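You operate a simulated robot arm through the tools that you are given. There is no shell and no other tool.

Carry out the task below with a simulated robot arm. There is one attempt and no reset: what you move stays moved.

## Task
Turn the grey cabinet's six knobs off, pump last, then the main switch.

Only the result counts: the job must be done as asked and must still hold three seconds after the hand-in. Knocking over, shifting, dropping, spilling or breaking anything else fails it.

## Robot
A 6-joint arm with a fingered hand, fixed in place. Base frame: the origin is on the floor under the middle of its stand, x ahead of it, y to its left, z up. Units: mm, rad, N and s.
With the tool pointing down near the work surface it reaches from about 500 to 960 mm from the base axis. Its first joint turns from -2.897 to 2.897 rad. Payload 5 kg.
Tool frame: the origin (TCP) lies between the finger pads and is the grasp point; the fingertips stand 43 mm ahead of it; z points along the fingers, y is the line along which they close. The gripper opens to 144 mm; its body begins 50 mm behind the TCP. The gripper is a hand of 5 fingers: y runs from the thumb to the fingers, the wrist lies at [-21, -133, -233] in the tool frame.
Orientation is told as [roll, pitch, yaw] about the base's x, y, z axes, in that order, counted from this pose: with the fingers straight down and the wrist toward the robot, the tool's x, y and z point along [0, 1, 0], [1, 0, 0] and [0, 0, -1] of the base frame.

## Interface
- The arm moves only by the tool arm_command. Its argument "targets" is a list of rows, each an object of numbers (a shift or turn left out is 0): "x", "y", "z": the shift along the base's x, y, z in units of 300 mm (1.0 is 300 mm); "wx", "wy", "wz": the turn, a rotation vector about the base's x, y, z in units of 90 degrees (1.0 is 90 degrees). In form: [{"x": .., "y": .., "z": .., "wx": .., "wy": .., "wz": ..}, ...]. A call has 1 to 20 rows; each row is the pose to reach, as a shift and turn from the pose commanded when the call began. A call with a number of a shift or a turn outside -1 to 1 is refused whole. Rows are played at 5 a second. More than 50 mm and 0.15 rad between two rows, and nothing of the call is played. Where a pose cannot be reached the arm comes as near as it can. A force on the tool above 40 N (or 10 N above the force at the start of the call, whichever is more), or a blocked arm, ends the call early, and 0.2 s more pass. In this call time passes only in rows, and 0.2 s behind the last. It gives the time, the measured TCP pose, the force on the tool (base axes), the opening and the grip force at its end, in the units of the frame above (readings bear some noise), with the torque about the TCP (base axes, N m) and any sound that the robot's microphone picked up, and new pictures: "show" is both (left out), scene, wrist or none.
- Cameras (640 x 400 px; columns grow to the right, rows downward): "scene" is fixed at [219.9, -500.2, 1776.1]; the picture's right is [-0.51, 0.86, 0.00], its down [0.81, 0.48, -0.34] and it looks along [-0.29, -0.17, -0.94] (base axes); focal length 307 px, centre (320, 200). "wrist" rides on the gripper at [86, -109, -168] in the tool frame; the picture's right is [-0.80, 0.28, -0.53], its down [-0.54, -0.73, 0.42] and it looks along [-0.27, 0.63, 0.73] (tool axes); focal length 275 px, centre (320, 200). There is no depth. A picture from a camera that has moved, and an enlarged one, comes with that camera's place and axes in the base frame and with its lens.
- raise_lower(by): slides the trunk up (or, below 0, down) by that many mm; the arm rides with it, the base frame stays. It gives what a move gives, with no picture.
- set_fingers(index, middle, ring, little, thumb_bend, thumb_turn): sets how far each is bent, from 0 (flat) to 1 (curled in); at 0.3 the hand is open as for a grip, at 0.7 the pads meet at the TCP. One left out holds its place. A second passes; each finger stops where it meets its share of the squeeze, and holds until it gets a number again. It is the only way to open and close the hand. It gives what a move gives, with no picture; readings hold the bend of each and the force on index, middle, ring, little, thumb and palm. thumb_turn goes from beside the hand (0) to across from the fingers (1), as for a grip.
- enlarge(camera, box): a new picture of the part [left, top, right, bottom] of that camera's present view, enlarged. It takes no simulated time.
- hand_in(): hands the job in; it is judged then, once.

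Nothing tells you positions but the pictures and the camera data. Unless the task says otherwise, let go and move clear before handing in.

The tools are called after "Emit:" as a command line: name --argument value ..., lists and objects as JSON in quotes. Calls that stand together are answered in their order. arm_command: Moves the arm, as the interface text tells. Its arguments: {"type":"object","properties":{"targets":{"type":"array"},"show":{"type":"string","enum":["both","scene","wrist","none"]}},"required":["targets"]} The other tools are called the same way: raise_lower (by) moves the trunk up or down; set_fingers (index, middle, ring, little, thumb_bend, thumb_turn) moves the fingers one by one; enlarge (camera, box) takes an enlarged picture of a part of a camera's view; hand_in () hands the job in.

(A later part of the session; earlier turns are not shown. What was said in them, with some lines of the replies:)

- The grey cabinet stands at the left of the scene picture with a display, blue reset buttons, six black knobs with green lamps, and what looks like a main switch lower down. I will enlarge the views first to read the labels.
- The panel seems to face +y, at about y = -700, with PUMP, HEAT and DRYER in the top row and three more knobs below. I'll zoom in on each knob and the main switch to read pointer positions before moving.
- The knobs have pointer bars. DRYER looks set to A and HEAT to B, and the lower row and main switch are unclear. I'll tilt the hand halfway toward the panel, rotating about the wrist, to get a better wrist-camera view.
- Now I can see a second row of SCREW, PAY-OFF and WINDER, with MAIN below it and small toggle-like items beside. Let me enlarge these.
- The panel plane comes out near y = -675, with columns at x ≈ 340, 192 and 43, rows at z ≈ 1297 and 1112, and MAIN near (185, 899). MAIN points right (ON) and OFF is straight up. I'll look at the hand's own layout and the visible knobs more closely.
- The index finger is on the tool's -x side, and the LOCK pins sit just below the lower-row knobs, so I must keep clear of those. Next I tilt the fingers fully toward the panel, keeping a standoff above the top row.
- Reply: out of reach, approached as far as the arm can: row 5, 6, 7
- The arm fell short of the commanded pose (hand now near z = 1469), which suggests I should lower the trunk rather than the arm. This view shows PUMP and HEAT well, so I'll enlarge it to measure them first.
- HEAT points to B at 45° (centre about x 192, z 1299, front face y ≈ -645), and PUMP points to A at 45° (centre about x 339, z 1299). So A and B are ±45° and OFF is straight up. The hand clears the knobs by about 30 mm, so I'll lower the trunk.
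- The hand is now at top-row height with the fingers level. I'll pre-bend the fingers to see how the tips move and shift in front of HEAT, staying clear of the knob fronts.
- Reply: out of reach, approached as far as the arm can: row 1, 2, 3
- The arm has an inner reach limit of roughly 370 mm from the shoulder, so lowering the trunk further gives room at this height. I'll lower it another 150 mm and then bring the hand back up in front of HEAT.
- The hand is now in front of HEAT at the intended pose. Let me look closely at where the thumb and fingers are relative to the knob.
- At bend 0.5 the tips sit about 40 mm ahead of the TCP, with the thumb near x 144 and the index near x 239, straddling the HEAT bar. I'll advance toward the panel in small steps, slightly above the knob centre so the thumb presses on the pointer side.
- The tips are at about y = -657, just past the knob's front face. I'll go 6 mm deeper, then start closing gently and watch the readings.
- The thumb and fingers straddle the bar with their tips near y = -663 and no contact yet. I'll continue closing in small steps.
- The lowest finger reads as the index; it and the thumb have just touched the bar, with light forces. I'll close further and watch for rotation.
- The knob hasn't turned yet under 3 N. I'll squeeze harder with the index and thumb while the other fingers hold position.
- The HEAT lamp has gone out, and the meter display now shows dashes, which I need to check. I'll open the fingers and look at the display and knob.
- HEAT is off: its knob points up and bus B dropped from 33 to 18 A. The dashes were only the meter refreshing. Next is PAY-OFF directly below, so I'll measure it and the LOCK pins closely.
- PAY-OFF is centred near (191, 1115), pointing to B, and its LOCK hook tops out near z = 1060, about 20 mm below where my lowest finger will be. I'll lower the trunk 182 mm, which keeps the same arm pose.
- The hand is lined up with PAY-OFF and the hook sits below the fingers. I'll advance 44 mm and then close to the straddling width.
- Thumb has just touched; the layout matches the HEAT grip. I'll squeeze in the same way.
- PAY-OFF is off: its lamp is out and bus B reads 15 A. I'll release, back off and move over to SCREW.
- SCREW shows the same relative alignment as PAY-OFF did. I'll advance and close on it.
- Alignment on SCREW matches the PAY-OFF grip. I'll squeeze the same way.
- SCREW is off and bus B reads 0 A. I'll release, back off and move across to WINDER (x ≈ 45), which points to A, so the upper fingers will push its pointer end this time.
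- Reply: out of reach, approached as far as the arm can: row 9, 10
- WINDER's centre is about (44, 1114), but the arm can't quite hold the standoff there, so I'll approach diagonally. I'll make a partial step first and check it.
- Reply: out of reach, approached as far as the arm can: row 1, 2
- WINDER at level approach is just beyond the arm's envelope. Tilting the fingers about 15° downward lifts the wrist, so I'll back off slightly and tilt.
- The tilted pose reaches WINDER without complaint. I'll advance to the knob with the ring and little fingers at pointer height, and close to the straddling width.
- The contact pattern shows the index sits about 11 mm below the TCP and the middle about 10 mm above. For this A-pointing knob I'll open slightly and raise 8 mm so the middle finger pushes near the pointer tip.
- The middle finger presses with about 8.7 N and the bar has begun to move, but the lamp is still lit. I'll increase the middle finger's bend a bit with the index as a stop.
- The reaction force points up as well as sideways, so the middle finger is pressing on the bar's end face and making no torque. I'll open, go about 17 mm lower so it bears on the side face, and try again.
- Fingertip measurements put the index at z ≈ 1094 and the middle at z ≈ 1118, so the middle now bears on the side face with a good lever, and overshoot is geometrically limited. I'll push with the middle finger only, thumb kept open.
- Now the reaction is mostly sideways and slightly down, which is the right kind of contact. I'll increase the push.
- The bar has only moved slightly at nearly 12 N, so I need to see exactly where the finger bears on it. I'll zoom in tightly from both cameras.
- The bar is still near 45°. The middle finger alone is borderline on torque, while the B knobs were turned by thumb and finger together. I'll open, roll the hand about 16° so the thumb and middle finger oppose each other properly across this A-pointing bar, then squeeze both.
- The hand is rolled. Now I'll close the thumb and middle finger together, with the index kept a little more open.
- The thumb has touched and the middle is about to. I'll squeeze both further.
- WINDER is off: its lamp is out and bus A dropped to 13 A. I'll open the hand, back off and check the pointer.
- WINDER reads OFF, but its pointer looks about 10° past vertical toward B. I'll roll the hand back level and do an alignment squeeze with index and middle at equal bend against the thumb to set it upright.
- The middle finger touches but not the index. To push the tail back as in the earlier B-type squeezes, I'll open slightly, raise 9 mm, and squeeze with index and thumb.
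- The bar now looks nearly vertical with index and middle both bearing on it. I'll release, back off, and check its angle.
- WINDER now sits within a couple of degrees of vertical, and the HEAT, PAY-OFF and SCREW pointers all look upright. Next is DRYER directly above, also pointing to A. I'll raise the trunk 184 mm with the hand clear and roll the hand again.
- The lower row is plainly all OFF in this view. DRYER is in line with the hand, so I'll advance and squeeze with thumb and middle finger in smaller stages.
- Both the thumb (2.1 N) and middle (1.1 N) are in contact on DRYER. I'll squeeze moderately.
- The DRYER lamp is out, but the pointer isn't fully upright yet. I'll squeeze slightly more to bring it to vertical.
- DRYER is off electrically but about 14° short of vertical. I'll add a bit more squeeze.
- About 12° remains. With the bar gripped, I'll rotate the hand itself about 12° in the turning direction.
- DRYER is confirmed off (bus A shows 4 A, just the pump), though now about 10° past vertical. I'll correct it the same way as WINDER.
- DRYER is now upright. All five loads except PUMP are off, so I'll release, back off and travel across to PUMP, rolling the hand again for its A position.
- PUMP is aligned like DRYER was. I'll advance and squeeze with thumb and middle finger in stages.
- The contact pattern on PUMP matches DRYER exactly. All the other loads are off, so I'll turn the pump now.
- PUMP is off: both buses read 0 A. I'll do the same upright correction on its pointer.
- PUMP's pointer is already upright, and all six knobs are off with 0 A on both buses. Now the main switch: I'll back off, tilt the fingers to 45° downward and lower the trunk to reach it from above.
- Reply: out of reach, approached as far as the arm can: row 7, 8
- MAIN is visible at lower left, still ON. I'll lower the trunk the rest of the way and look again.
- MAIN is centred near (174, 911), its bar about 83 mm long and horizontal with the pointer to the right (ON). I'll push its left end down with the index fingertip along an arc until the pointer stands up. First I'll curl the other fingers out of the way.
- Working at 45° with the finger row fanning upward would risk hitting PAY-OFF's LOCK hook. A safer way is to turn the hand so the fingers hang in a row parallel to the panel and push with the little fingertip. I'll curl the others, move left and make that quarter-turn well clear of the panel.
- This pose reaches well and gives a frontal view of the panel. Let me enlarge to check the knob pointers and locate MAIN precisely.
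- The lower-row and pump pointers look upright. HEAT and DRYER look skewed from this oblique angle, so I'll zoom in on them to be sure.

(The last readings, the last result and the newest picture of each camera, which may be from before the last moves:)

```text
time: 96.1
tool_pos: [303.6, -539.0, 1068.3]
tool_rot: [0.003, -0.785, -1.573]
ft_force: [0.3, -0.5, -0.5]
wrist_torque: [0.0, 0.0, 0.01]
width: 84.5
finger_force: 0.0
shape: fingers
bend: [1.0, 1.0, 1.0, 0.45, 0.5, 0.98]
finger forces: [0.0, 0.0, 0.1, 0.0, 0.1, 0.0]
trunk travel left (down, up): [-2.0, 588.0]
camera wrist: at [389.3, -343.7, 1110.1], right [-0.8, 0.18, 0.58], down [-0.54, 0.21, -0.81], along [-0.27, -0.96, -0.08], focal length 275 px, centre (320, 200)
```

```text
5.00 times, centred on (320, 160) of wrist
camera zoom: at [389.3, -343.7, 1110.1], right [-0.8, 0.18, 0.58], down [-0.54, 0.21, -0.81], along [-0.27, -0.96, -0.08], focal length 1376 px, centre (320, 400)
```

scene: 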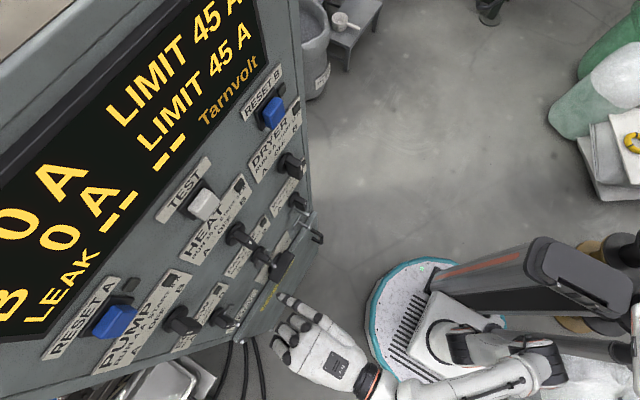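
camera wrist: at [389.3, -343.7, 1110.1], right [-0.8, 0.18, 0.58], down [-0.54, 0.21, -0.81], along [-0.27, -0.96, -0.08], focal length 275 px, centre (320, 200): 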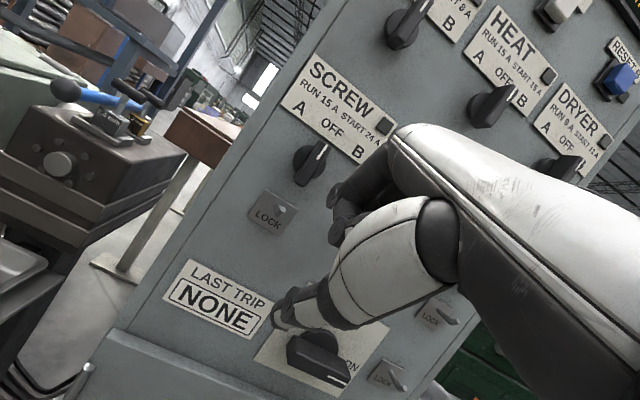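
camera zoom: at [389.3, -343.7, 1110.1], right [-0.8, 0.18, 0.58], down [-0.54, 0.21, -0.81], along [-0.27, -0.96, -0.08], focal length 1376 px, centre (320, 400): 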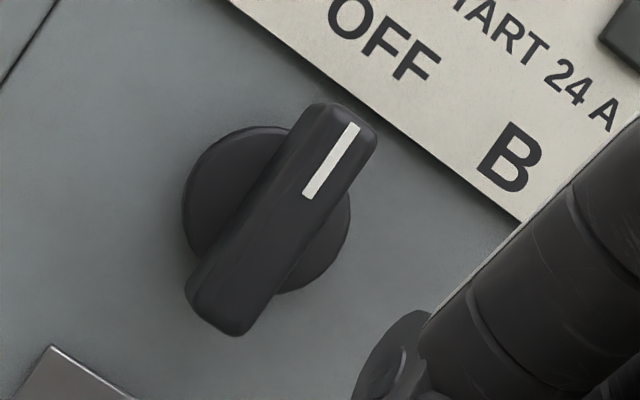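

All six pointers check out as vertical within about 3° in this frontal view. MAIN's centre is near (176, 907), with its bar half-length about 45 mm. I'll lower the hand to just above MAIN's height, still clear of the panel, and look.

Emit:
arm_command --targets '[{"x": -0.025, "z": -0.11}, {"x": -0.05, "z": -0.22}, {"x": -0.08, "z": -0.33}, {"x": -0.105, "z": -0.43}]'

Emit:
enlarge --camera "scene" --box '[220, 220, 360, 340]'

Emit:
enlarge --camera "wrist" --box '[220, 100, 460, 300]'

```text
time: 97.1
tool_pos: [272.1, -537.9, 939.0]
tool_rot: [0.002, -0.786, -1.573]
ft_force: [-0.5, 0.6, -0.4]
wrist_torque: [0.02, -0.01, 0.01]
width: 84.5
finger_force: 0.0
shape: fingers
bend: [1.0, 1.0, 1.0, 0.45, 0.5, 0.98]
finger forces: [0.1, 0.0, 0.0, 0.1, 0.0, 0.0]
trunk travel left (down, up): [-2.0, 588.0]
camera wrist: at [357.8, -343.2, 981.5], right [-0.8, 0.18, 0.58], down [-0.54, 0.21, -0.81], along [-0.27, -0.96, -0.07], focal length 275 px, centre (320, 200)
```

scene: 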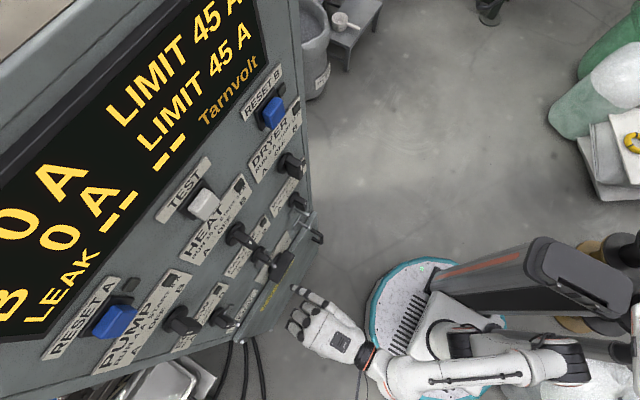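
wrist: 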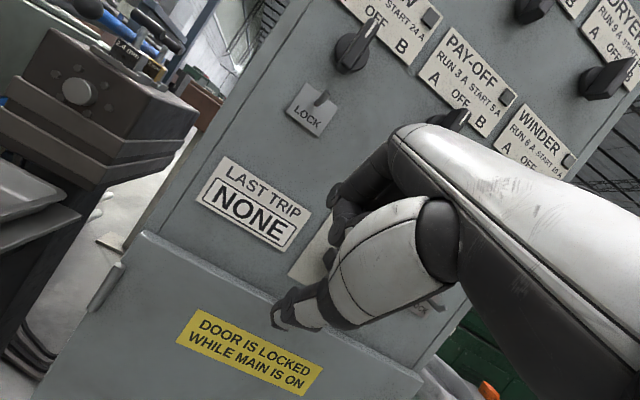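

```text
3.33 times, centred on (290, 280) of scene
camera zoom: at [219.9, -500.2, 1776.1], right [-0.51, 0.86, 0.0], down [0.81, 0.48, -0.34], along [-0.29, -0.17, -0.94], focal length 1024 px, centre (420, -67)
```

zoom: 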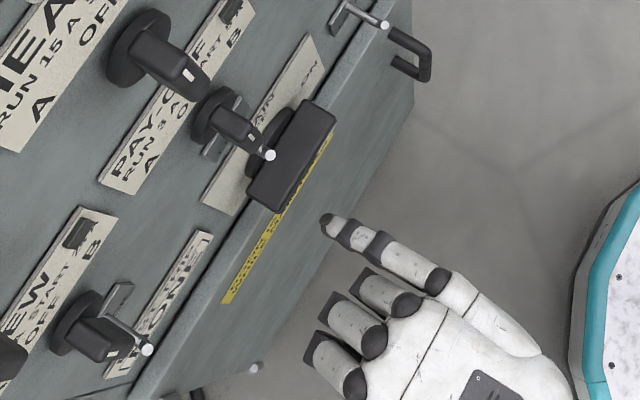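

```text
2.00 times, centred on (340, 200) of wrist
camera zoom: at [357.8, -343.2, 981.5], right [-0.8, 0.18, 0.58], down [-0.54, 0.21, -0.81], along [-0.27, -0.96, -0.07], focal length 551 px, centre (280, 200)
```

zoom: 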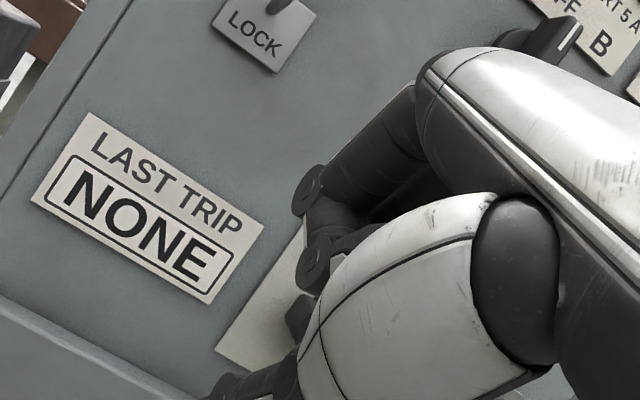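

The scene camera has a clear top view of the extended little finger and MAIN. I'll bring the little fingertip over the left (tail) end of the bar, still above it.

Emit:
arm_command --targets '[{"x": 0.004, "y": -0.1}, {"x": 0.007, "y": -0.207}]'

Emit:
enlarge --camera "scene" --box '[230, 230, 330, 310]'

Emit:
enlarge --camera "wrist" --box '[220, 150, 460, 350]'

```text
time: 97.7
tool_pos: [274.1, -600.7, 939.8]
tool_rot: [0.003, -0.786, -1.574]
ft_force: [0.6, 1.1, 1.0]
wrist_torque: [0.08, -0.02, 0.0]
width: 84.4
finger_force: 0.0
shape: fingers
bend: [1.0, 1.0, 1.0, 0.45, 0.5, 0.98]
finger forces: [0.1, 0.1, 0.0, 0.0, 0.0, 0.1]
trunk travel left (down, up): [-2.0, 588.0]
camera wrist: at [359.5, -405.8, 982.1], right [-0.8, 0.18, 0.58], down [-0.54, 0.21, -0.81], along [-0.27, -0.96, -0.07], focal length 275 px, centre (320, 200)
```

scene: 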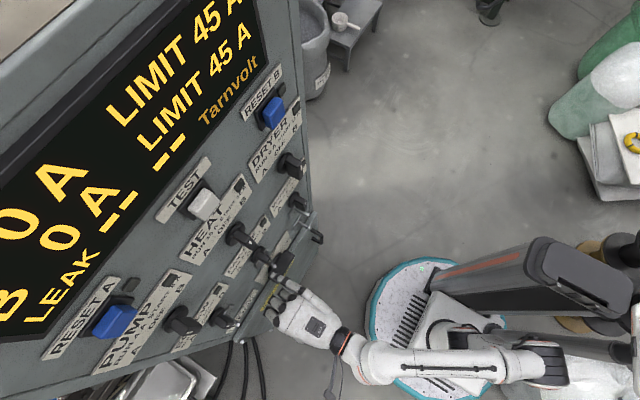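
wrist: 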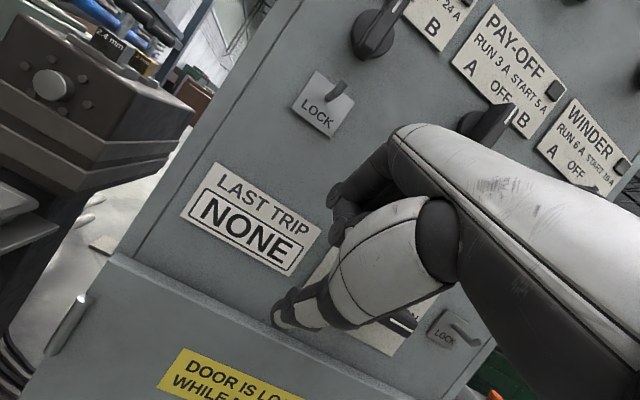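

```text
5.00 times, centred on (280, 270) of scene
camera zoom: at [219.9, -500.2, 1776.1], right [-0.51, 0.86, 0.0], down [0.81, 0.48, -0.34], along [-0.29, -0.17, -0.94], focal length 1536 px, centre (520, -150)
```

zoom: 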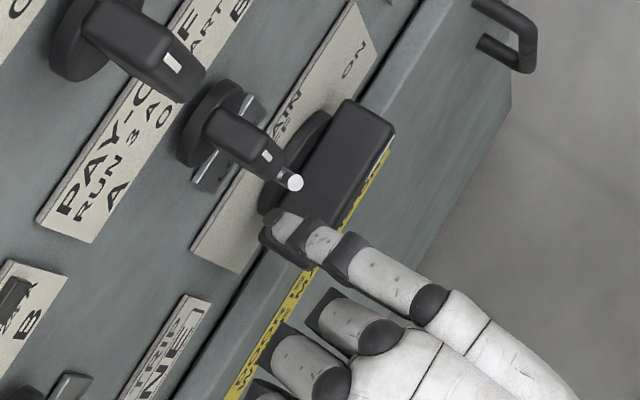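

```text
2.00 times, centred on (340, 250) of wrist
camera zoom: at [359.5, -405.8, 982.1], right [-0.8, 0.18, 0.58], down [-0.54, 0.21, -0.81], along [-0.27, -0.96, -0.07], focal length 551 px, centre (280, 100)
```

zoom: 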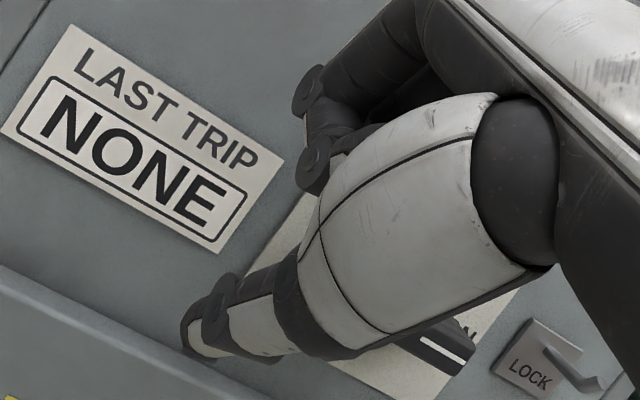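

The little fingertip is over the tail end at about (215, -649). I'll shift 5 mm inward and lower step by step until it touches.

Emit:
arm_command --targets '[{"x": -0.018, "z": -0.03}, {"x": -0.018, "z": -0.06}, {"x": -0.018, "z": -0.08}]' --show "scene"

Emit:
enlarge --camera "scene" --box '[230, 230, 330, 310]'

```text
time: 98.5
tool_pos: [268.0, -600.8, 915.2]
tool_rot: [0.002, -0.784, -1.573]
ft_force: [0.0, 0.7, -0.1]
wrist_torque: [-0.01, -0.02, 0.02]
width: 84.3
finger_force: 0.1
shape: fingers
bend: [1.0, 1.0, 1.0, 0.45, 0.5, 0.98]
finger forces: [0.1, 0.1, 0.2, 0.0, 0.0, 0.0]
trunk travel left (down, up): [-2.0, 588.0]
```

scene: 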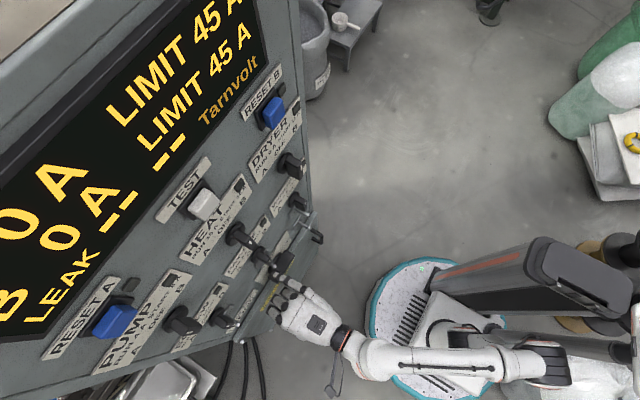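

```text
5.00 times, centred on (280, 270) of scene
camera zoom: at [219.9, -500.2, 1776.1], right [-0.51, 0.86, 0.0], down [0.81, 0.48, -0.34], along [-0.29, -0.17, -0.94], focal length 1536 px, centre (520, -150)
```

zoom: 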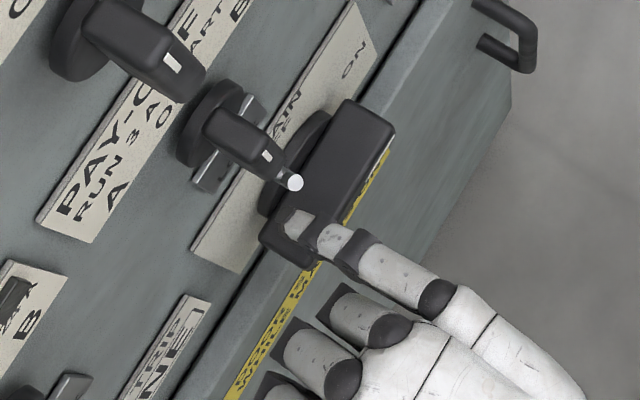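

Emit:
arm_command --targets '[{"z": -0.017}, {"z": -0.033}]' --show "none"

Emit:
arm_command --targets '[{"z": -0.017}]' --show "scene"

Emit:
enlarge --camera "scene" --box '[230, 230, 330, 310]'

```text
time: 99.1
tool_pos: [267.2, -600.2, 905.3]
tool_rot: [0.005, -0.784, -1.572]
ft_force: [-0.4, 0.1, -1.2]
wrist_torque: [-0.02, 0.01, -0.02]
width: 84.3
finger_force: 0.1
shape: fingers
bend: [1.0, 1.0, 1.0, 0.45, 0.5, 0.98]
finger forces: [0.1, 0.0, 0.0, 0.0, 0.1, 0.1]
trunk travel left (down, up): [-2.0, 588.0]
```

```text
time: 99.5
tool_pos: [268.2, -599.9, 901.1]
tool_rot: [0.002, -0.786, -1.574]
ft_force: [0.1, -0.2, 0.7]
wrist_torque: [0.01, 0.0, -0.03]
width: 84.3
finger_force: 0.0
shape: fingers
bend: [1.0, 1.0, 1.0, 0.45, 0.5, 0.98]
finger forces: [0.1, 0.0, 0.1, 0.0, 0.0, 0.0]
trunk travel left (down, up): [-2.0, 588.0]
```

scene: 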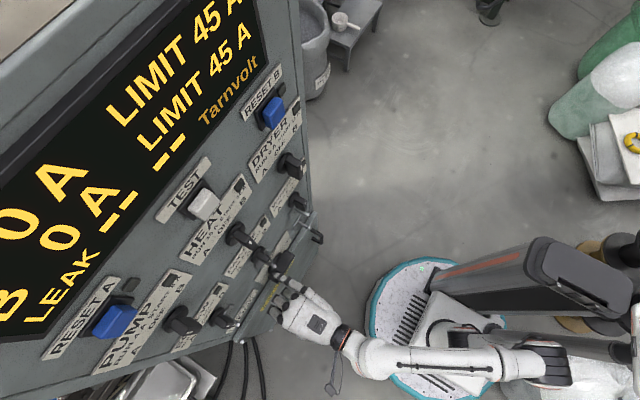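

```text
5.00 times, centred on (280, 270) of scene
camera zoom: at [219.9, -500.2, 1776.1], right [-0.51, 0.86, 0.0], down [0.81, 0.48, -0.34], along [-0.29, -0.17, -0.94], focal length 1536 px, centre (520, -150)
```

zoom: 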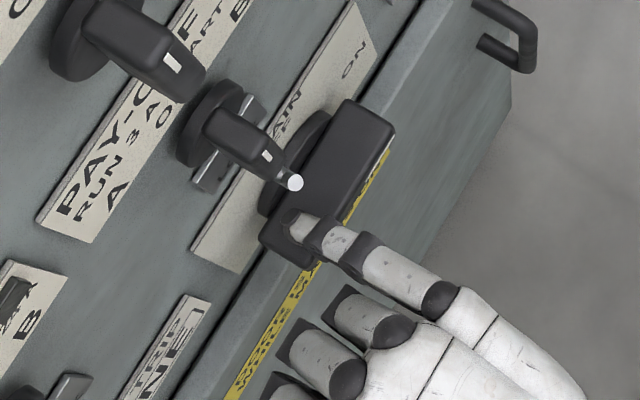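

Emit:
arm_command --targets '[{"z": -0.017}]' --show "none"

Emit:
arm_command --targets '[{"z": -0.017}]' --show "none"

Emit:
arm_command --targets '[{"z": -0.017}]' --show "scene"

Emit:
enlarge --camera "scene" --box '[230, 230, 330, 310]'

```text
time: 99.9
tool_pos: [266.5, -599.8, 895.7]
tool_rot: [0.002, -0.784, -1.573]
ft_force: [0.7, 0.1, 0.8]
wrist_torque: [0.0, 0.05, 0.01]
width: 84.5
finger_force: 0.0
shape: fingers
bend: [1.0, 1.0, 1.0, 0.45, 0.5, 0.98]
finger forces: [0.1, 0.1, 0.0, 0.0, 0.1, 0.1]
trunk travel left (down, up): [-2.0, 588.0]
```

```text
time: 100.3
tool_pos: [268.2, -600.4, 889.0]
tool_rot: [0.002, -0.786, -1.574]
ft_force: [0.9, 0.5, 2.8]
wrist_torque: [-0.14, 0.13, -0.04]
width: 84.5
finger_force: 0.8
shape: fingers
bend: [1.0, 1.0, 1.0, 0.45, 0.5, 0.98]
finger forces: [0.1, 0.0, 0.0, 2.0, 0.1, 0.0]
trunk travel left (down, up): [-2.0, 588.0]
```

```text
time: 100.7
tool_pos: [268.4, -599.6, 886.6]
tool_rot: [0.003, -0.787, -1.571]
ft_force: [0.7, 3.0, 4.4]
wrist_torque: [-0.32, 0.34, -0.08]
width: 84.4
finger_force: 2.8
shape: fingers
bend: [1.0, 1.0, 1.0, 0.44, 0.5, 0.98]
finger forces: [0.0, 0.0, 0.0, 5.3, 0.0, 0.1]
trunk travel left (down, up): [-2.0, 588.0]
```

scene: 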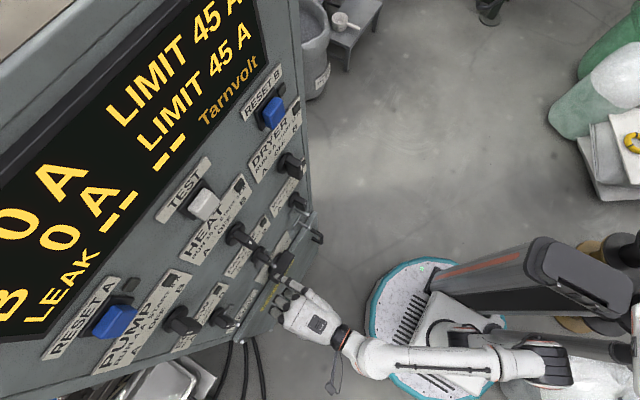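

```text
5.00 times, centred on (280, 270) of scene
camera zoom: at [219.9, -500.2, 1776.1], right [-0.51, 0.86, 0.0], down [0.81, 0.48, -0.34], along [-0.29, -0.17, -0.94], focal length 1536 px, centre (520, -150)
```

zoom: 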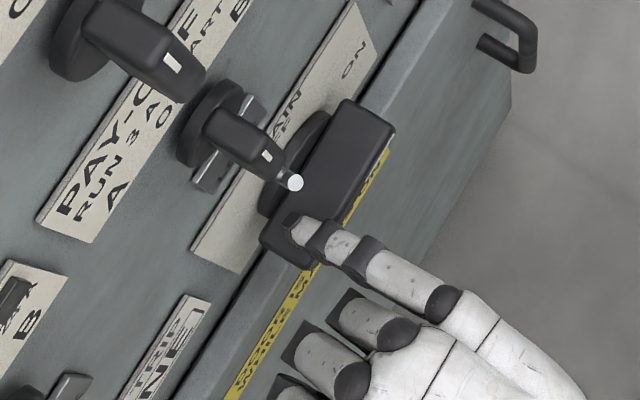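

Contact: the little finger reads about 5 N at TCP z ≈ 887. Now I'll push along the arc, starting with the first 30°.

Emit:
arm_command --targets '[{"x": 0.006, "z": -0.005}, {"x": 0.012, "z": -0.015}, {"x": 0.016, "z": -0.027}, {"x": 0.019, "z": -0.039}]' --show "scene"

Emit:
enlarge --camera "scene" --box '[230, 230, 330, 310]'

```text
time: 101.7
tool_pos: [274.7, -599.2, 872.2]
tool_rot: [0.004, -0.784, -1.574]
ft_force: [-0.7, 0.2, 2.7]
wrist_torque: [-0.13, 0.12, 0.03]
width: 84.4
finger_force: 1.4
shape: fingers
bend: [1.0, 1.0, 1.0, 0.44, 0.5, 0.98]
finger forces: [0.0, 0.0, 0.0, 1.9, 0.0, 0.1]
trunk travel left (down, up): [-2.0, 588.0]
```

scene: 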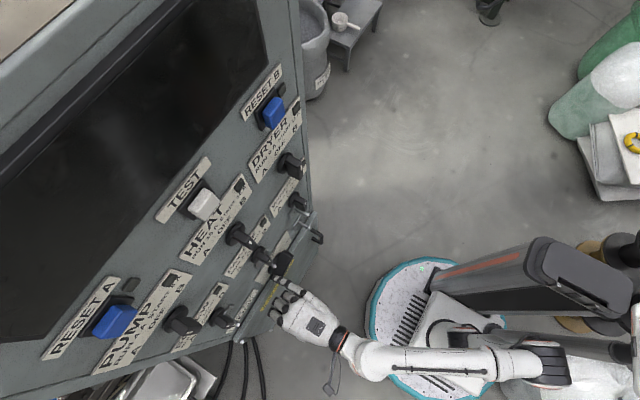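

```text
5.00 times, centred on (280, 270) of scene
camera zoom: at [219.9, -500.2, 1776.1], right [-0.51, 0.86, 0.0], down [0.81, 0.48, -0.34], along [-0.29, -0.17, -0.94], focal length 1536 px, centre (520, -150)
```

zoom: 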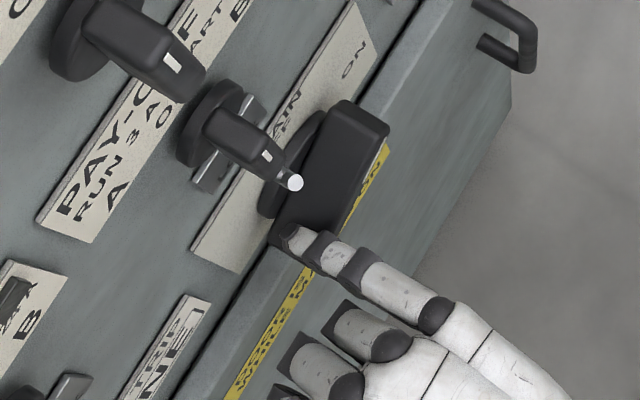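

The display has gone dark, so the main is switching off; the force is light. I'll keep following the arc to bring the pointer fully to OFF.

Emit:
arm_command --targets '[{"x": 0.0, "z": -0.015}, {"x": -0.002, "z": -0.029}, {"x": -0.006, "z": -0.043}, {"x": -0.011, "z": -0.057}]' --show "both"

Emit:
enlarge --camera "scene" --box '[230, 230, 330, 310]'

```text
time: 102.7
tool_pos: [269.5, -600.1, 855.9]
tool_rot: [0.003, -0.785, -1.573]
ft_force: [-0.1, -1.4, -0.2]
wrist_torque: [0.02, -0.01, 0.0]
width: 84.4
finger_force: 0.0
shape: fingers
bend: [1.0, 1.0, 1.0, 0.45, 0.5, 0.98]
finger forces: [0.1, 0.0, 0.1, 0.0, 0.1, 0.1]
trunk travel left (down, up): [-2.0, 588.0]
camera wrist: at [356.7, -405.7, 897.1], right [-0.8, 0.18, 0.58], down [-0.54, 0.21, -0.81], along [-0.27, -0.96, -0.08], focal length 275 px, centre (320, 200)
```

scene: 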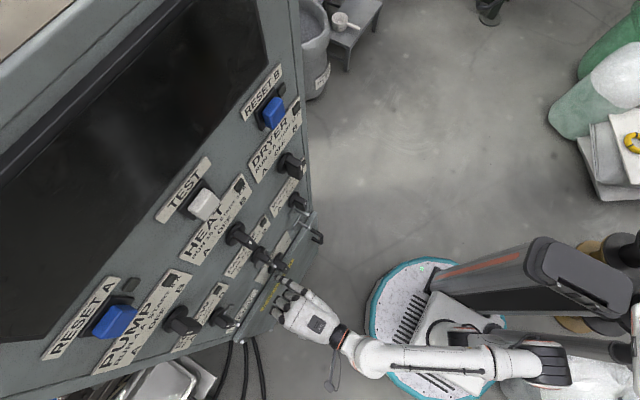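
wrist: 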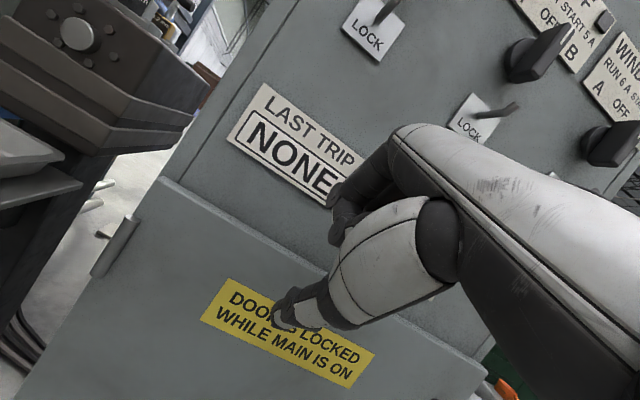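

```text
5.00 times, centred on (280, 270) of scene
camera zoom: at [219.9, -500.2, 1776.1], right [-0.51, 0.86, 0.0], down [0.81, 0.48, -0.34], along [-0.29, -0.17, -0.94], focal length 1536 px, centre (520, -150)
```

zoom: 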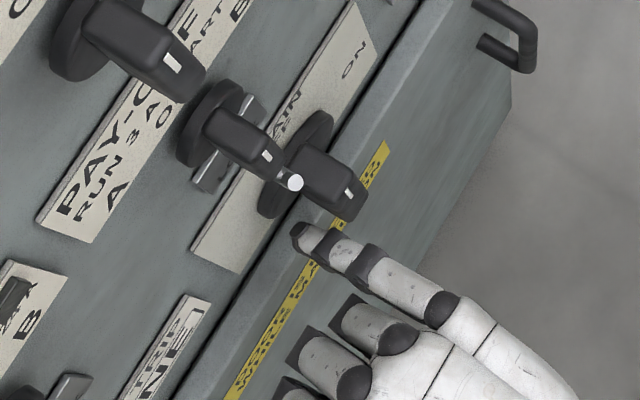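

MAIN has snapped upright to OFF and the display is dark. I'll withdraw straight back from the panel, then rise and check everything.

Emit:
arm_command --targets '[{"x": 0.01, "y": 0.07}, {"x": 0.02, "y": 0.14}, {"x": 0.02, "y": 0.21}, {"x": 0.05, "y": 0.22, "z": 0.12}, {"x": 0.08, "y": 0.22, "z": 0.25}, {"x": 0.1, "y": 0.22, "z": 0.38}]'

Emit:
enlarge --camera "scene" --box '[120, 100, 340, 370]'

Emit:
enlarge --camera "scene" --box '[230, 230, 330, 310]'

Emit:
enlarge --camera "wrist" --box '[200, 0, 640, 400]'

```text
time: 104.1
tool_pos: [300.6, -533.3, 969.5]
tool_rot: [0.0, -0.783, -1.57]
ft_force: [-0.3, -0.8, 0.2]
wrist_torque: [0.02, 0.02, -0.01]
width: 84.6
finger_force: 0.1
shape: fingers
bend: [1.0, 1.0, 1.0, 0.45, 0.5, 0.97]
finger forces: [0.0, 0.0, 0.0, 0.1, 0.0, 0.0]
trunk travel left (down, up): [-2.0, 588.0]
camera wrist: at [388.0, -338.9, 1011.8], right [-0.8, 0.18, 0.58], down [-0.54, 0.22, -0.81], along [-0.27, -0.96, -0.08], focal length 275 px, centre (320, 200)
```

scene: 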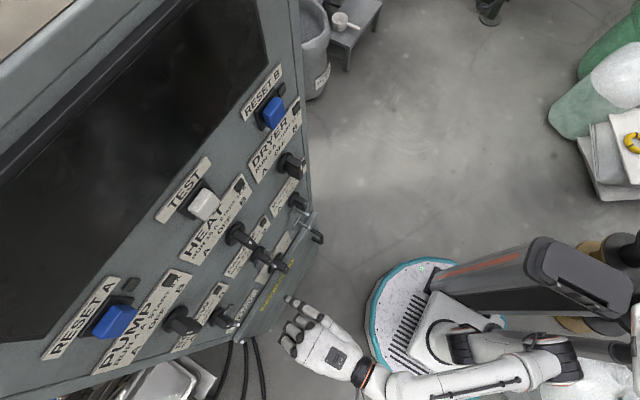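
wrist: 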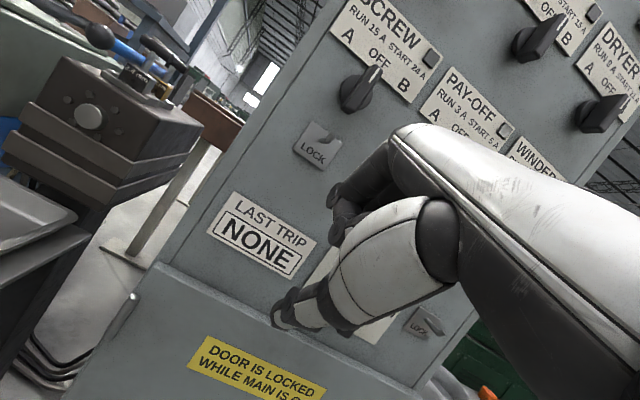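

```text
1.48 times, centred on (230, 235) of scene
camera zoom: at [219.9, -500.2, 1776.1], right [-0.51, 0.86, 0.0], down [0.81, 0.48, -0.34], along [-0.29, -0.17, -0.94], focal length 455 px, centre (453, 148)
```

zoom: 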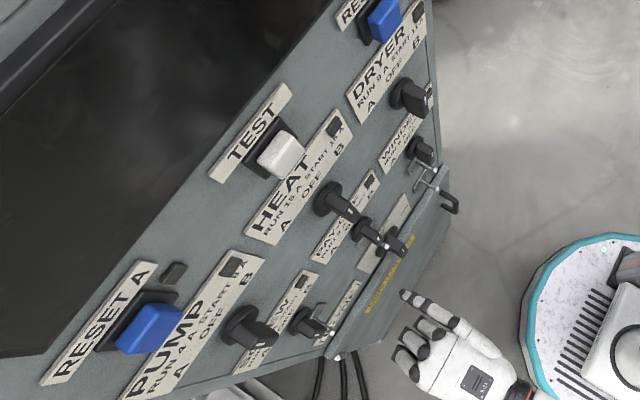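

```text
5.00 times, centred on (280, 270) of scene
camera zoom: at [219.9, -500.2, 1776.1], right [-0.51, 0.86, 0.0], down [0.81, 0.48, -0.34], along [-0.29, -0.17, -0.94], focal length 1536 px, centre (520, -150)
```

zoom: 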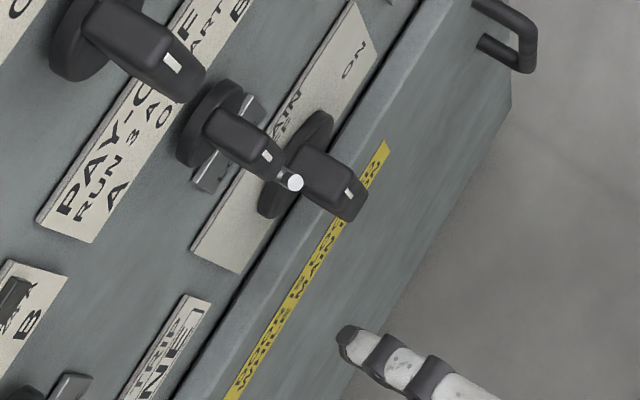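

```text
1.00 times, centred on (420, 200) of wrist (not enlarged: the box is as wide or as high as the picture)
camera zoom: at [388.0, -338.9, 1011.8], right [-0.8, 0.18, 0.58], down [-0.54, 0.22, -0.81], along [-0.27, -0.96, -0.08], focal length 275 px, centre (220, 200)
```

zoom: 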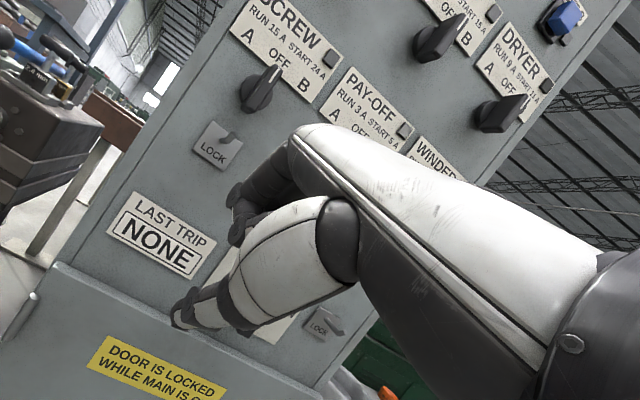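

All six knobs point to OFF with their lamps out, the display is dark, MAIN is upright at OFF, LAST TRIP still reads NONE, and the hand is well clear of the cabinet. The job is done, so I'm handing it in.

Emit:
hand_in

```text
The job is handed in.
```

The six knobs on the grey cabinet are off and so is the main switch. I've handed the job in, but no verdict came back.

- **Order:** I turned off HEAT, PAY-OFF, SCREW, WINDER and DRYER, then PUMP, then MAIN.
- **Before MAIN:** All six lamps were out and both buses read 0 A. The knob pointers I could see stood within a few degrees of OFF.
- **After MAIN:** The display went dark and the switch sits upright at OFF. LAST TRIP still reads NONE.
- **Overshoot:** WINDER and DRYER each went about 10° past OFF toward B. Both still read off, and I set them back upright before moving on.
- **Surroundings:** I kept clear of the LOCK hooks and saw nothing else moved. The hand was clear of the cabinet at hand-in.
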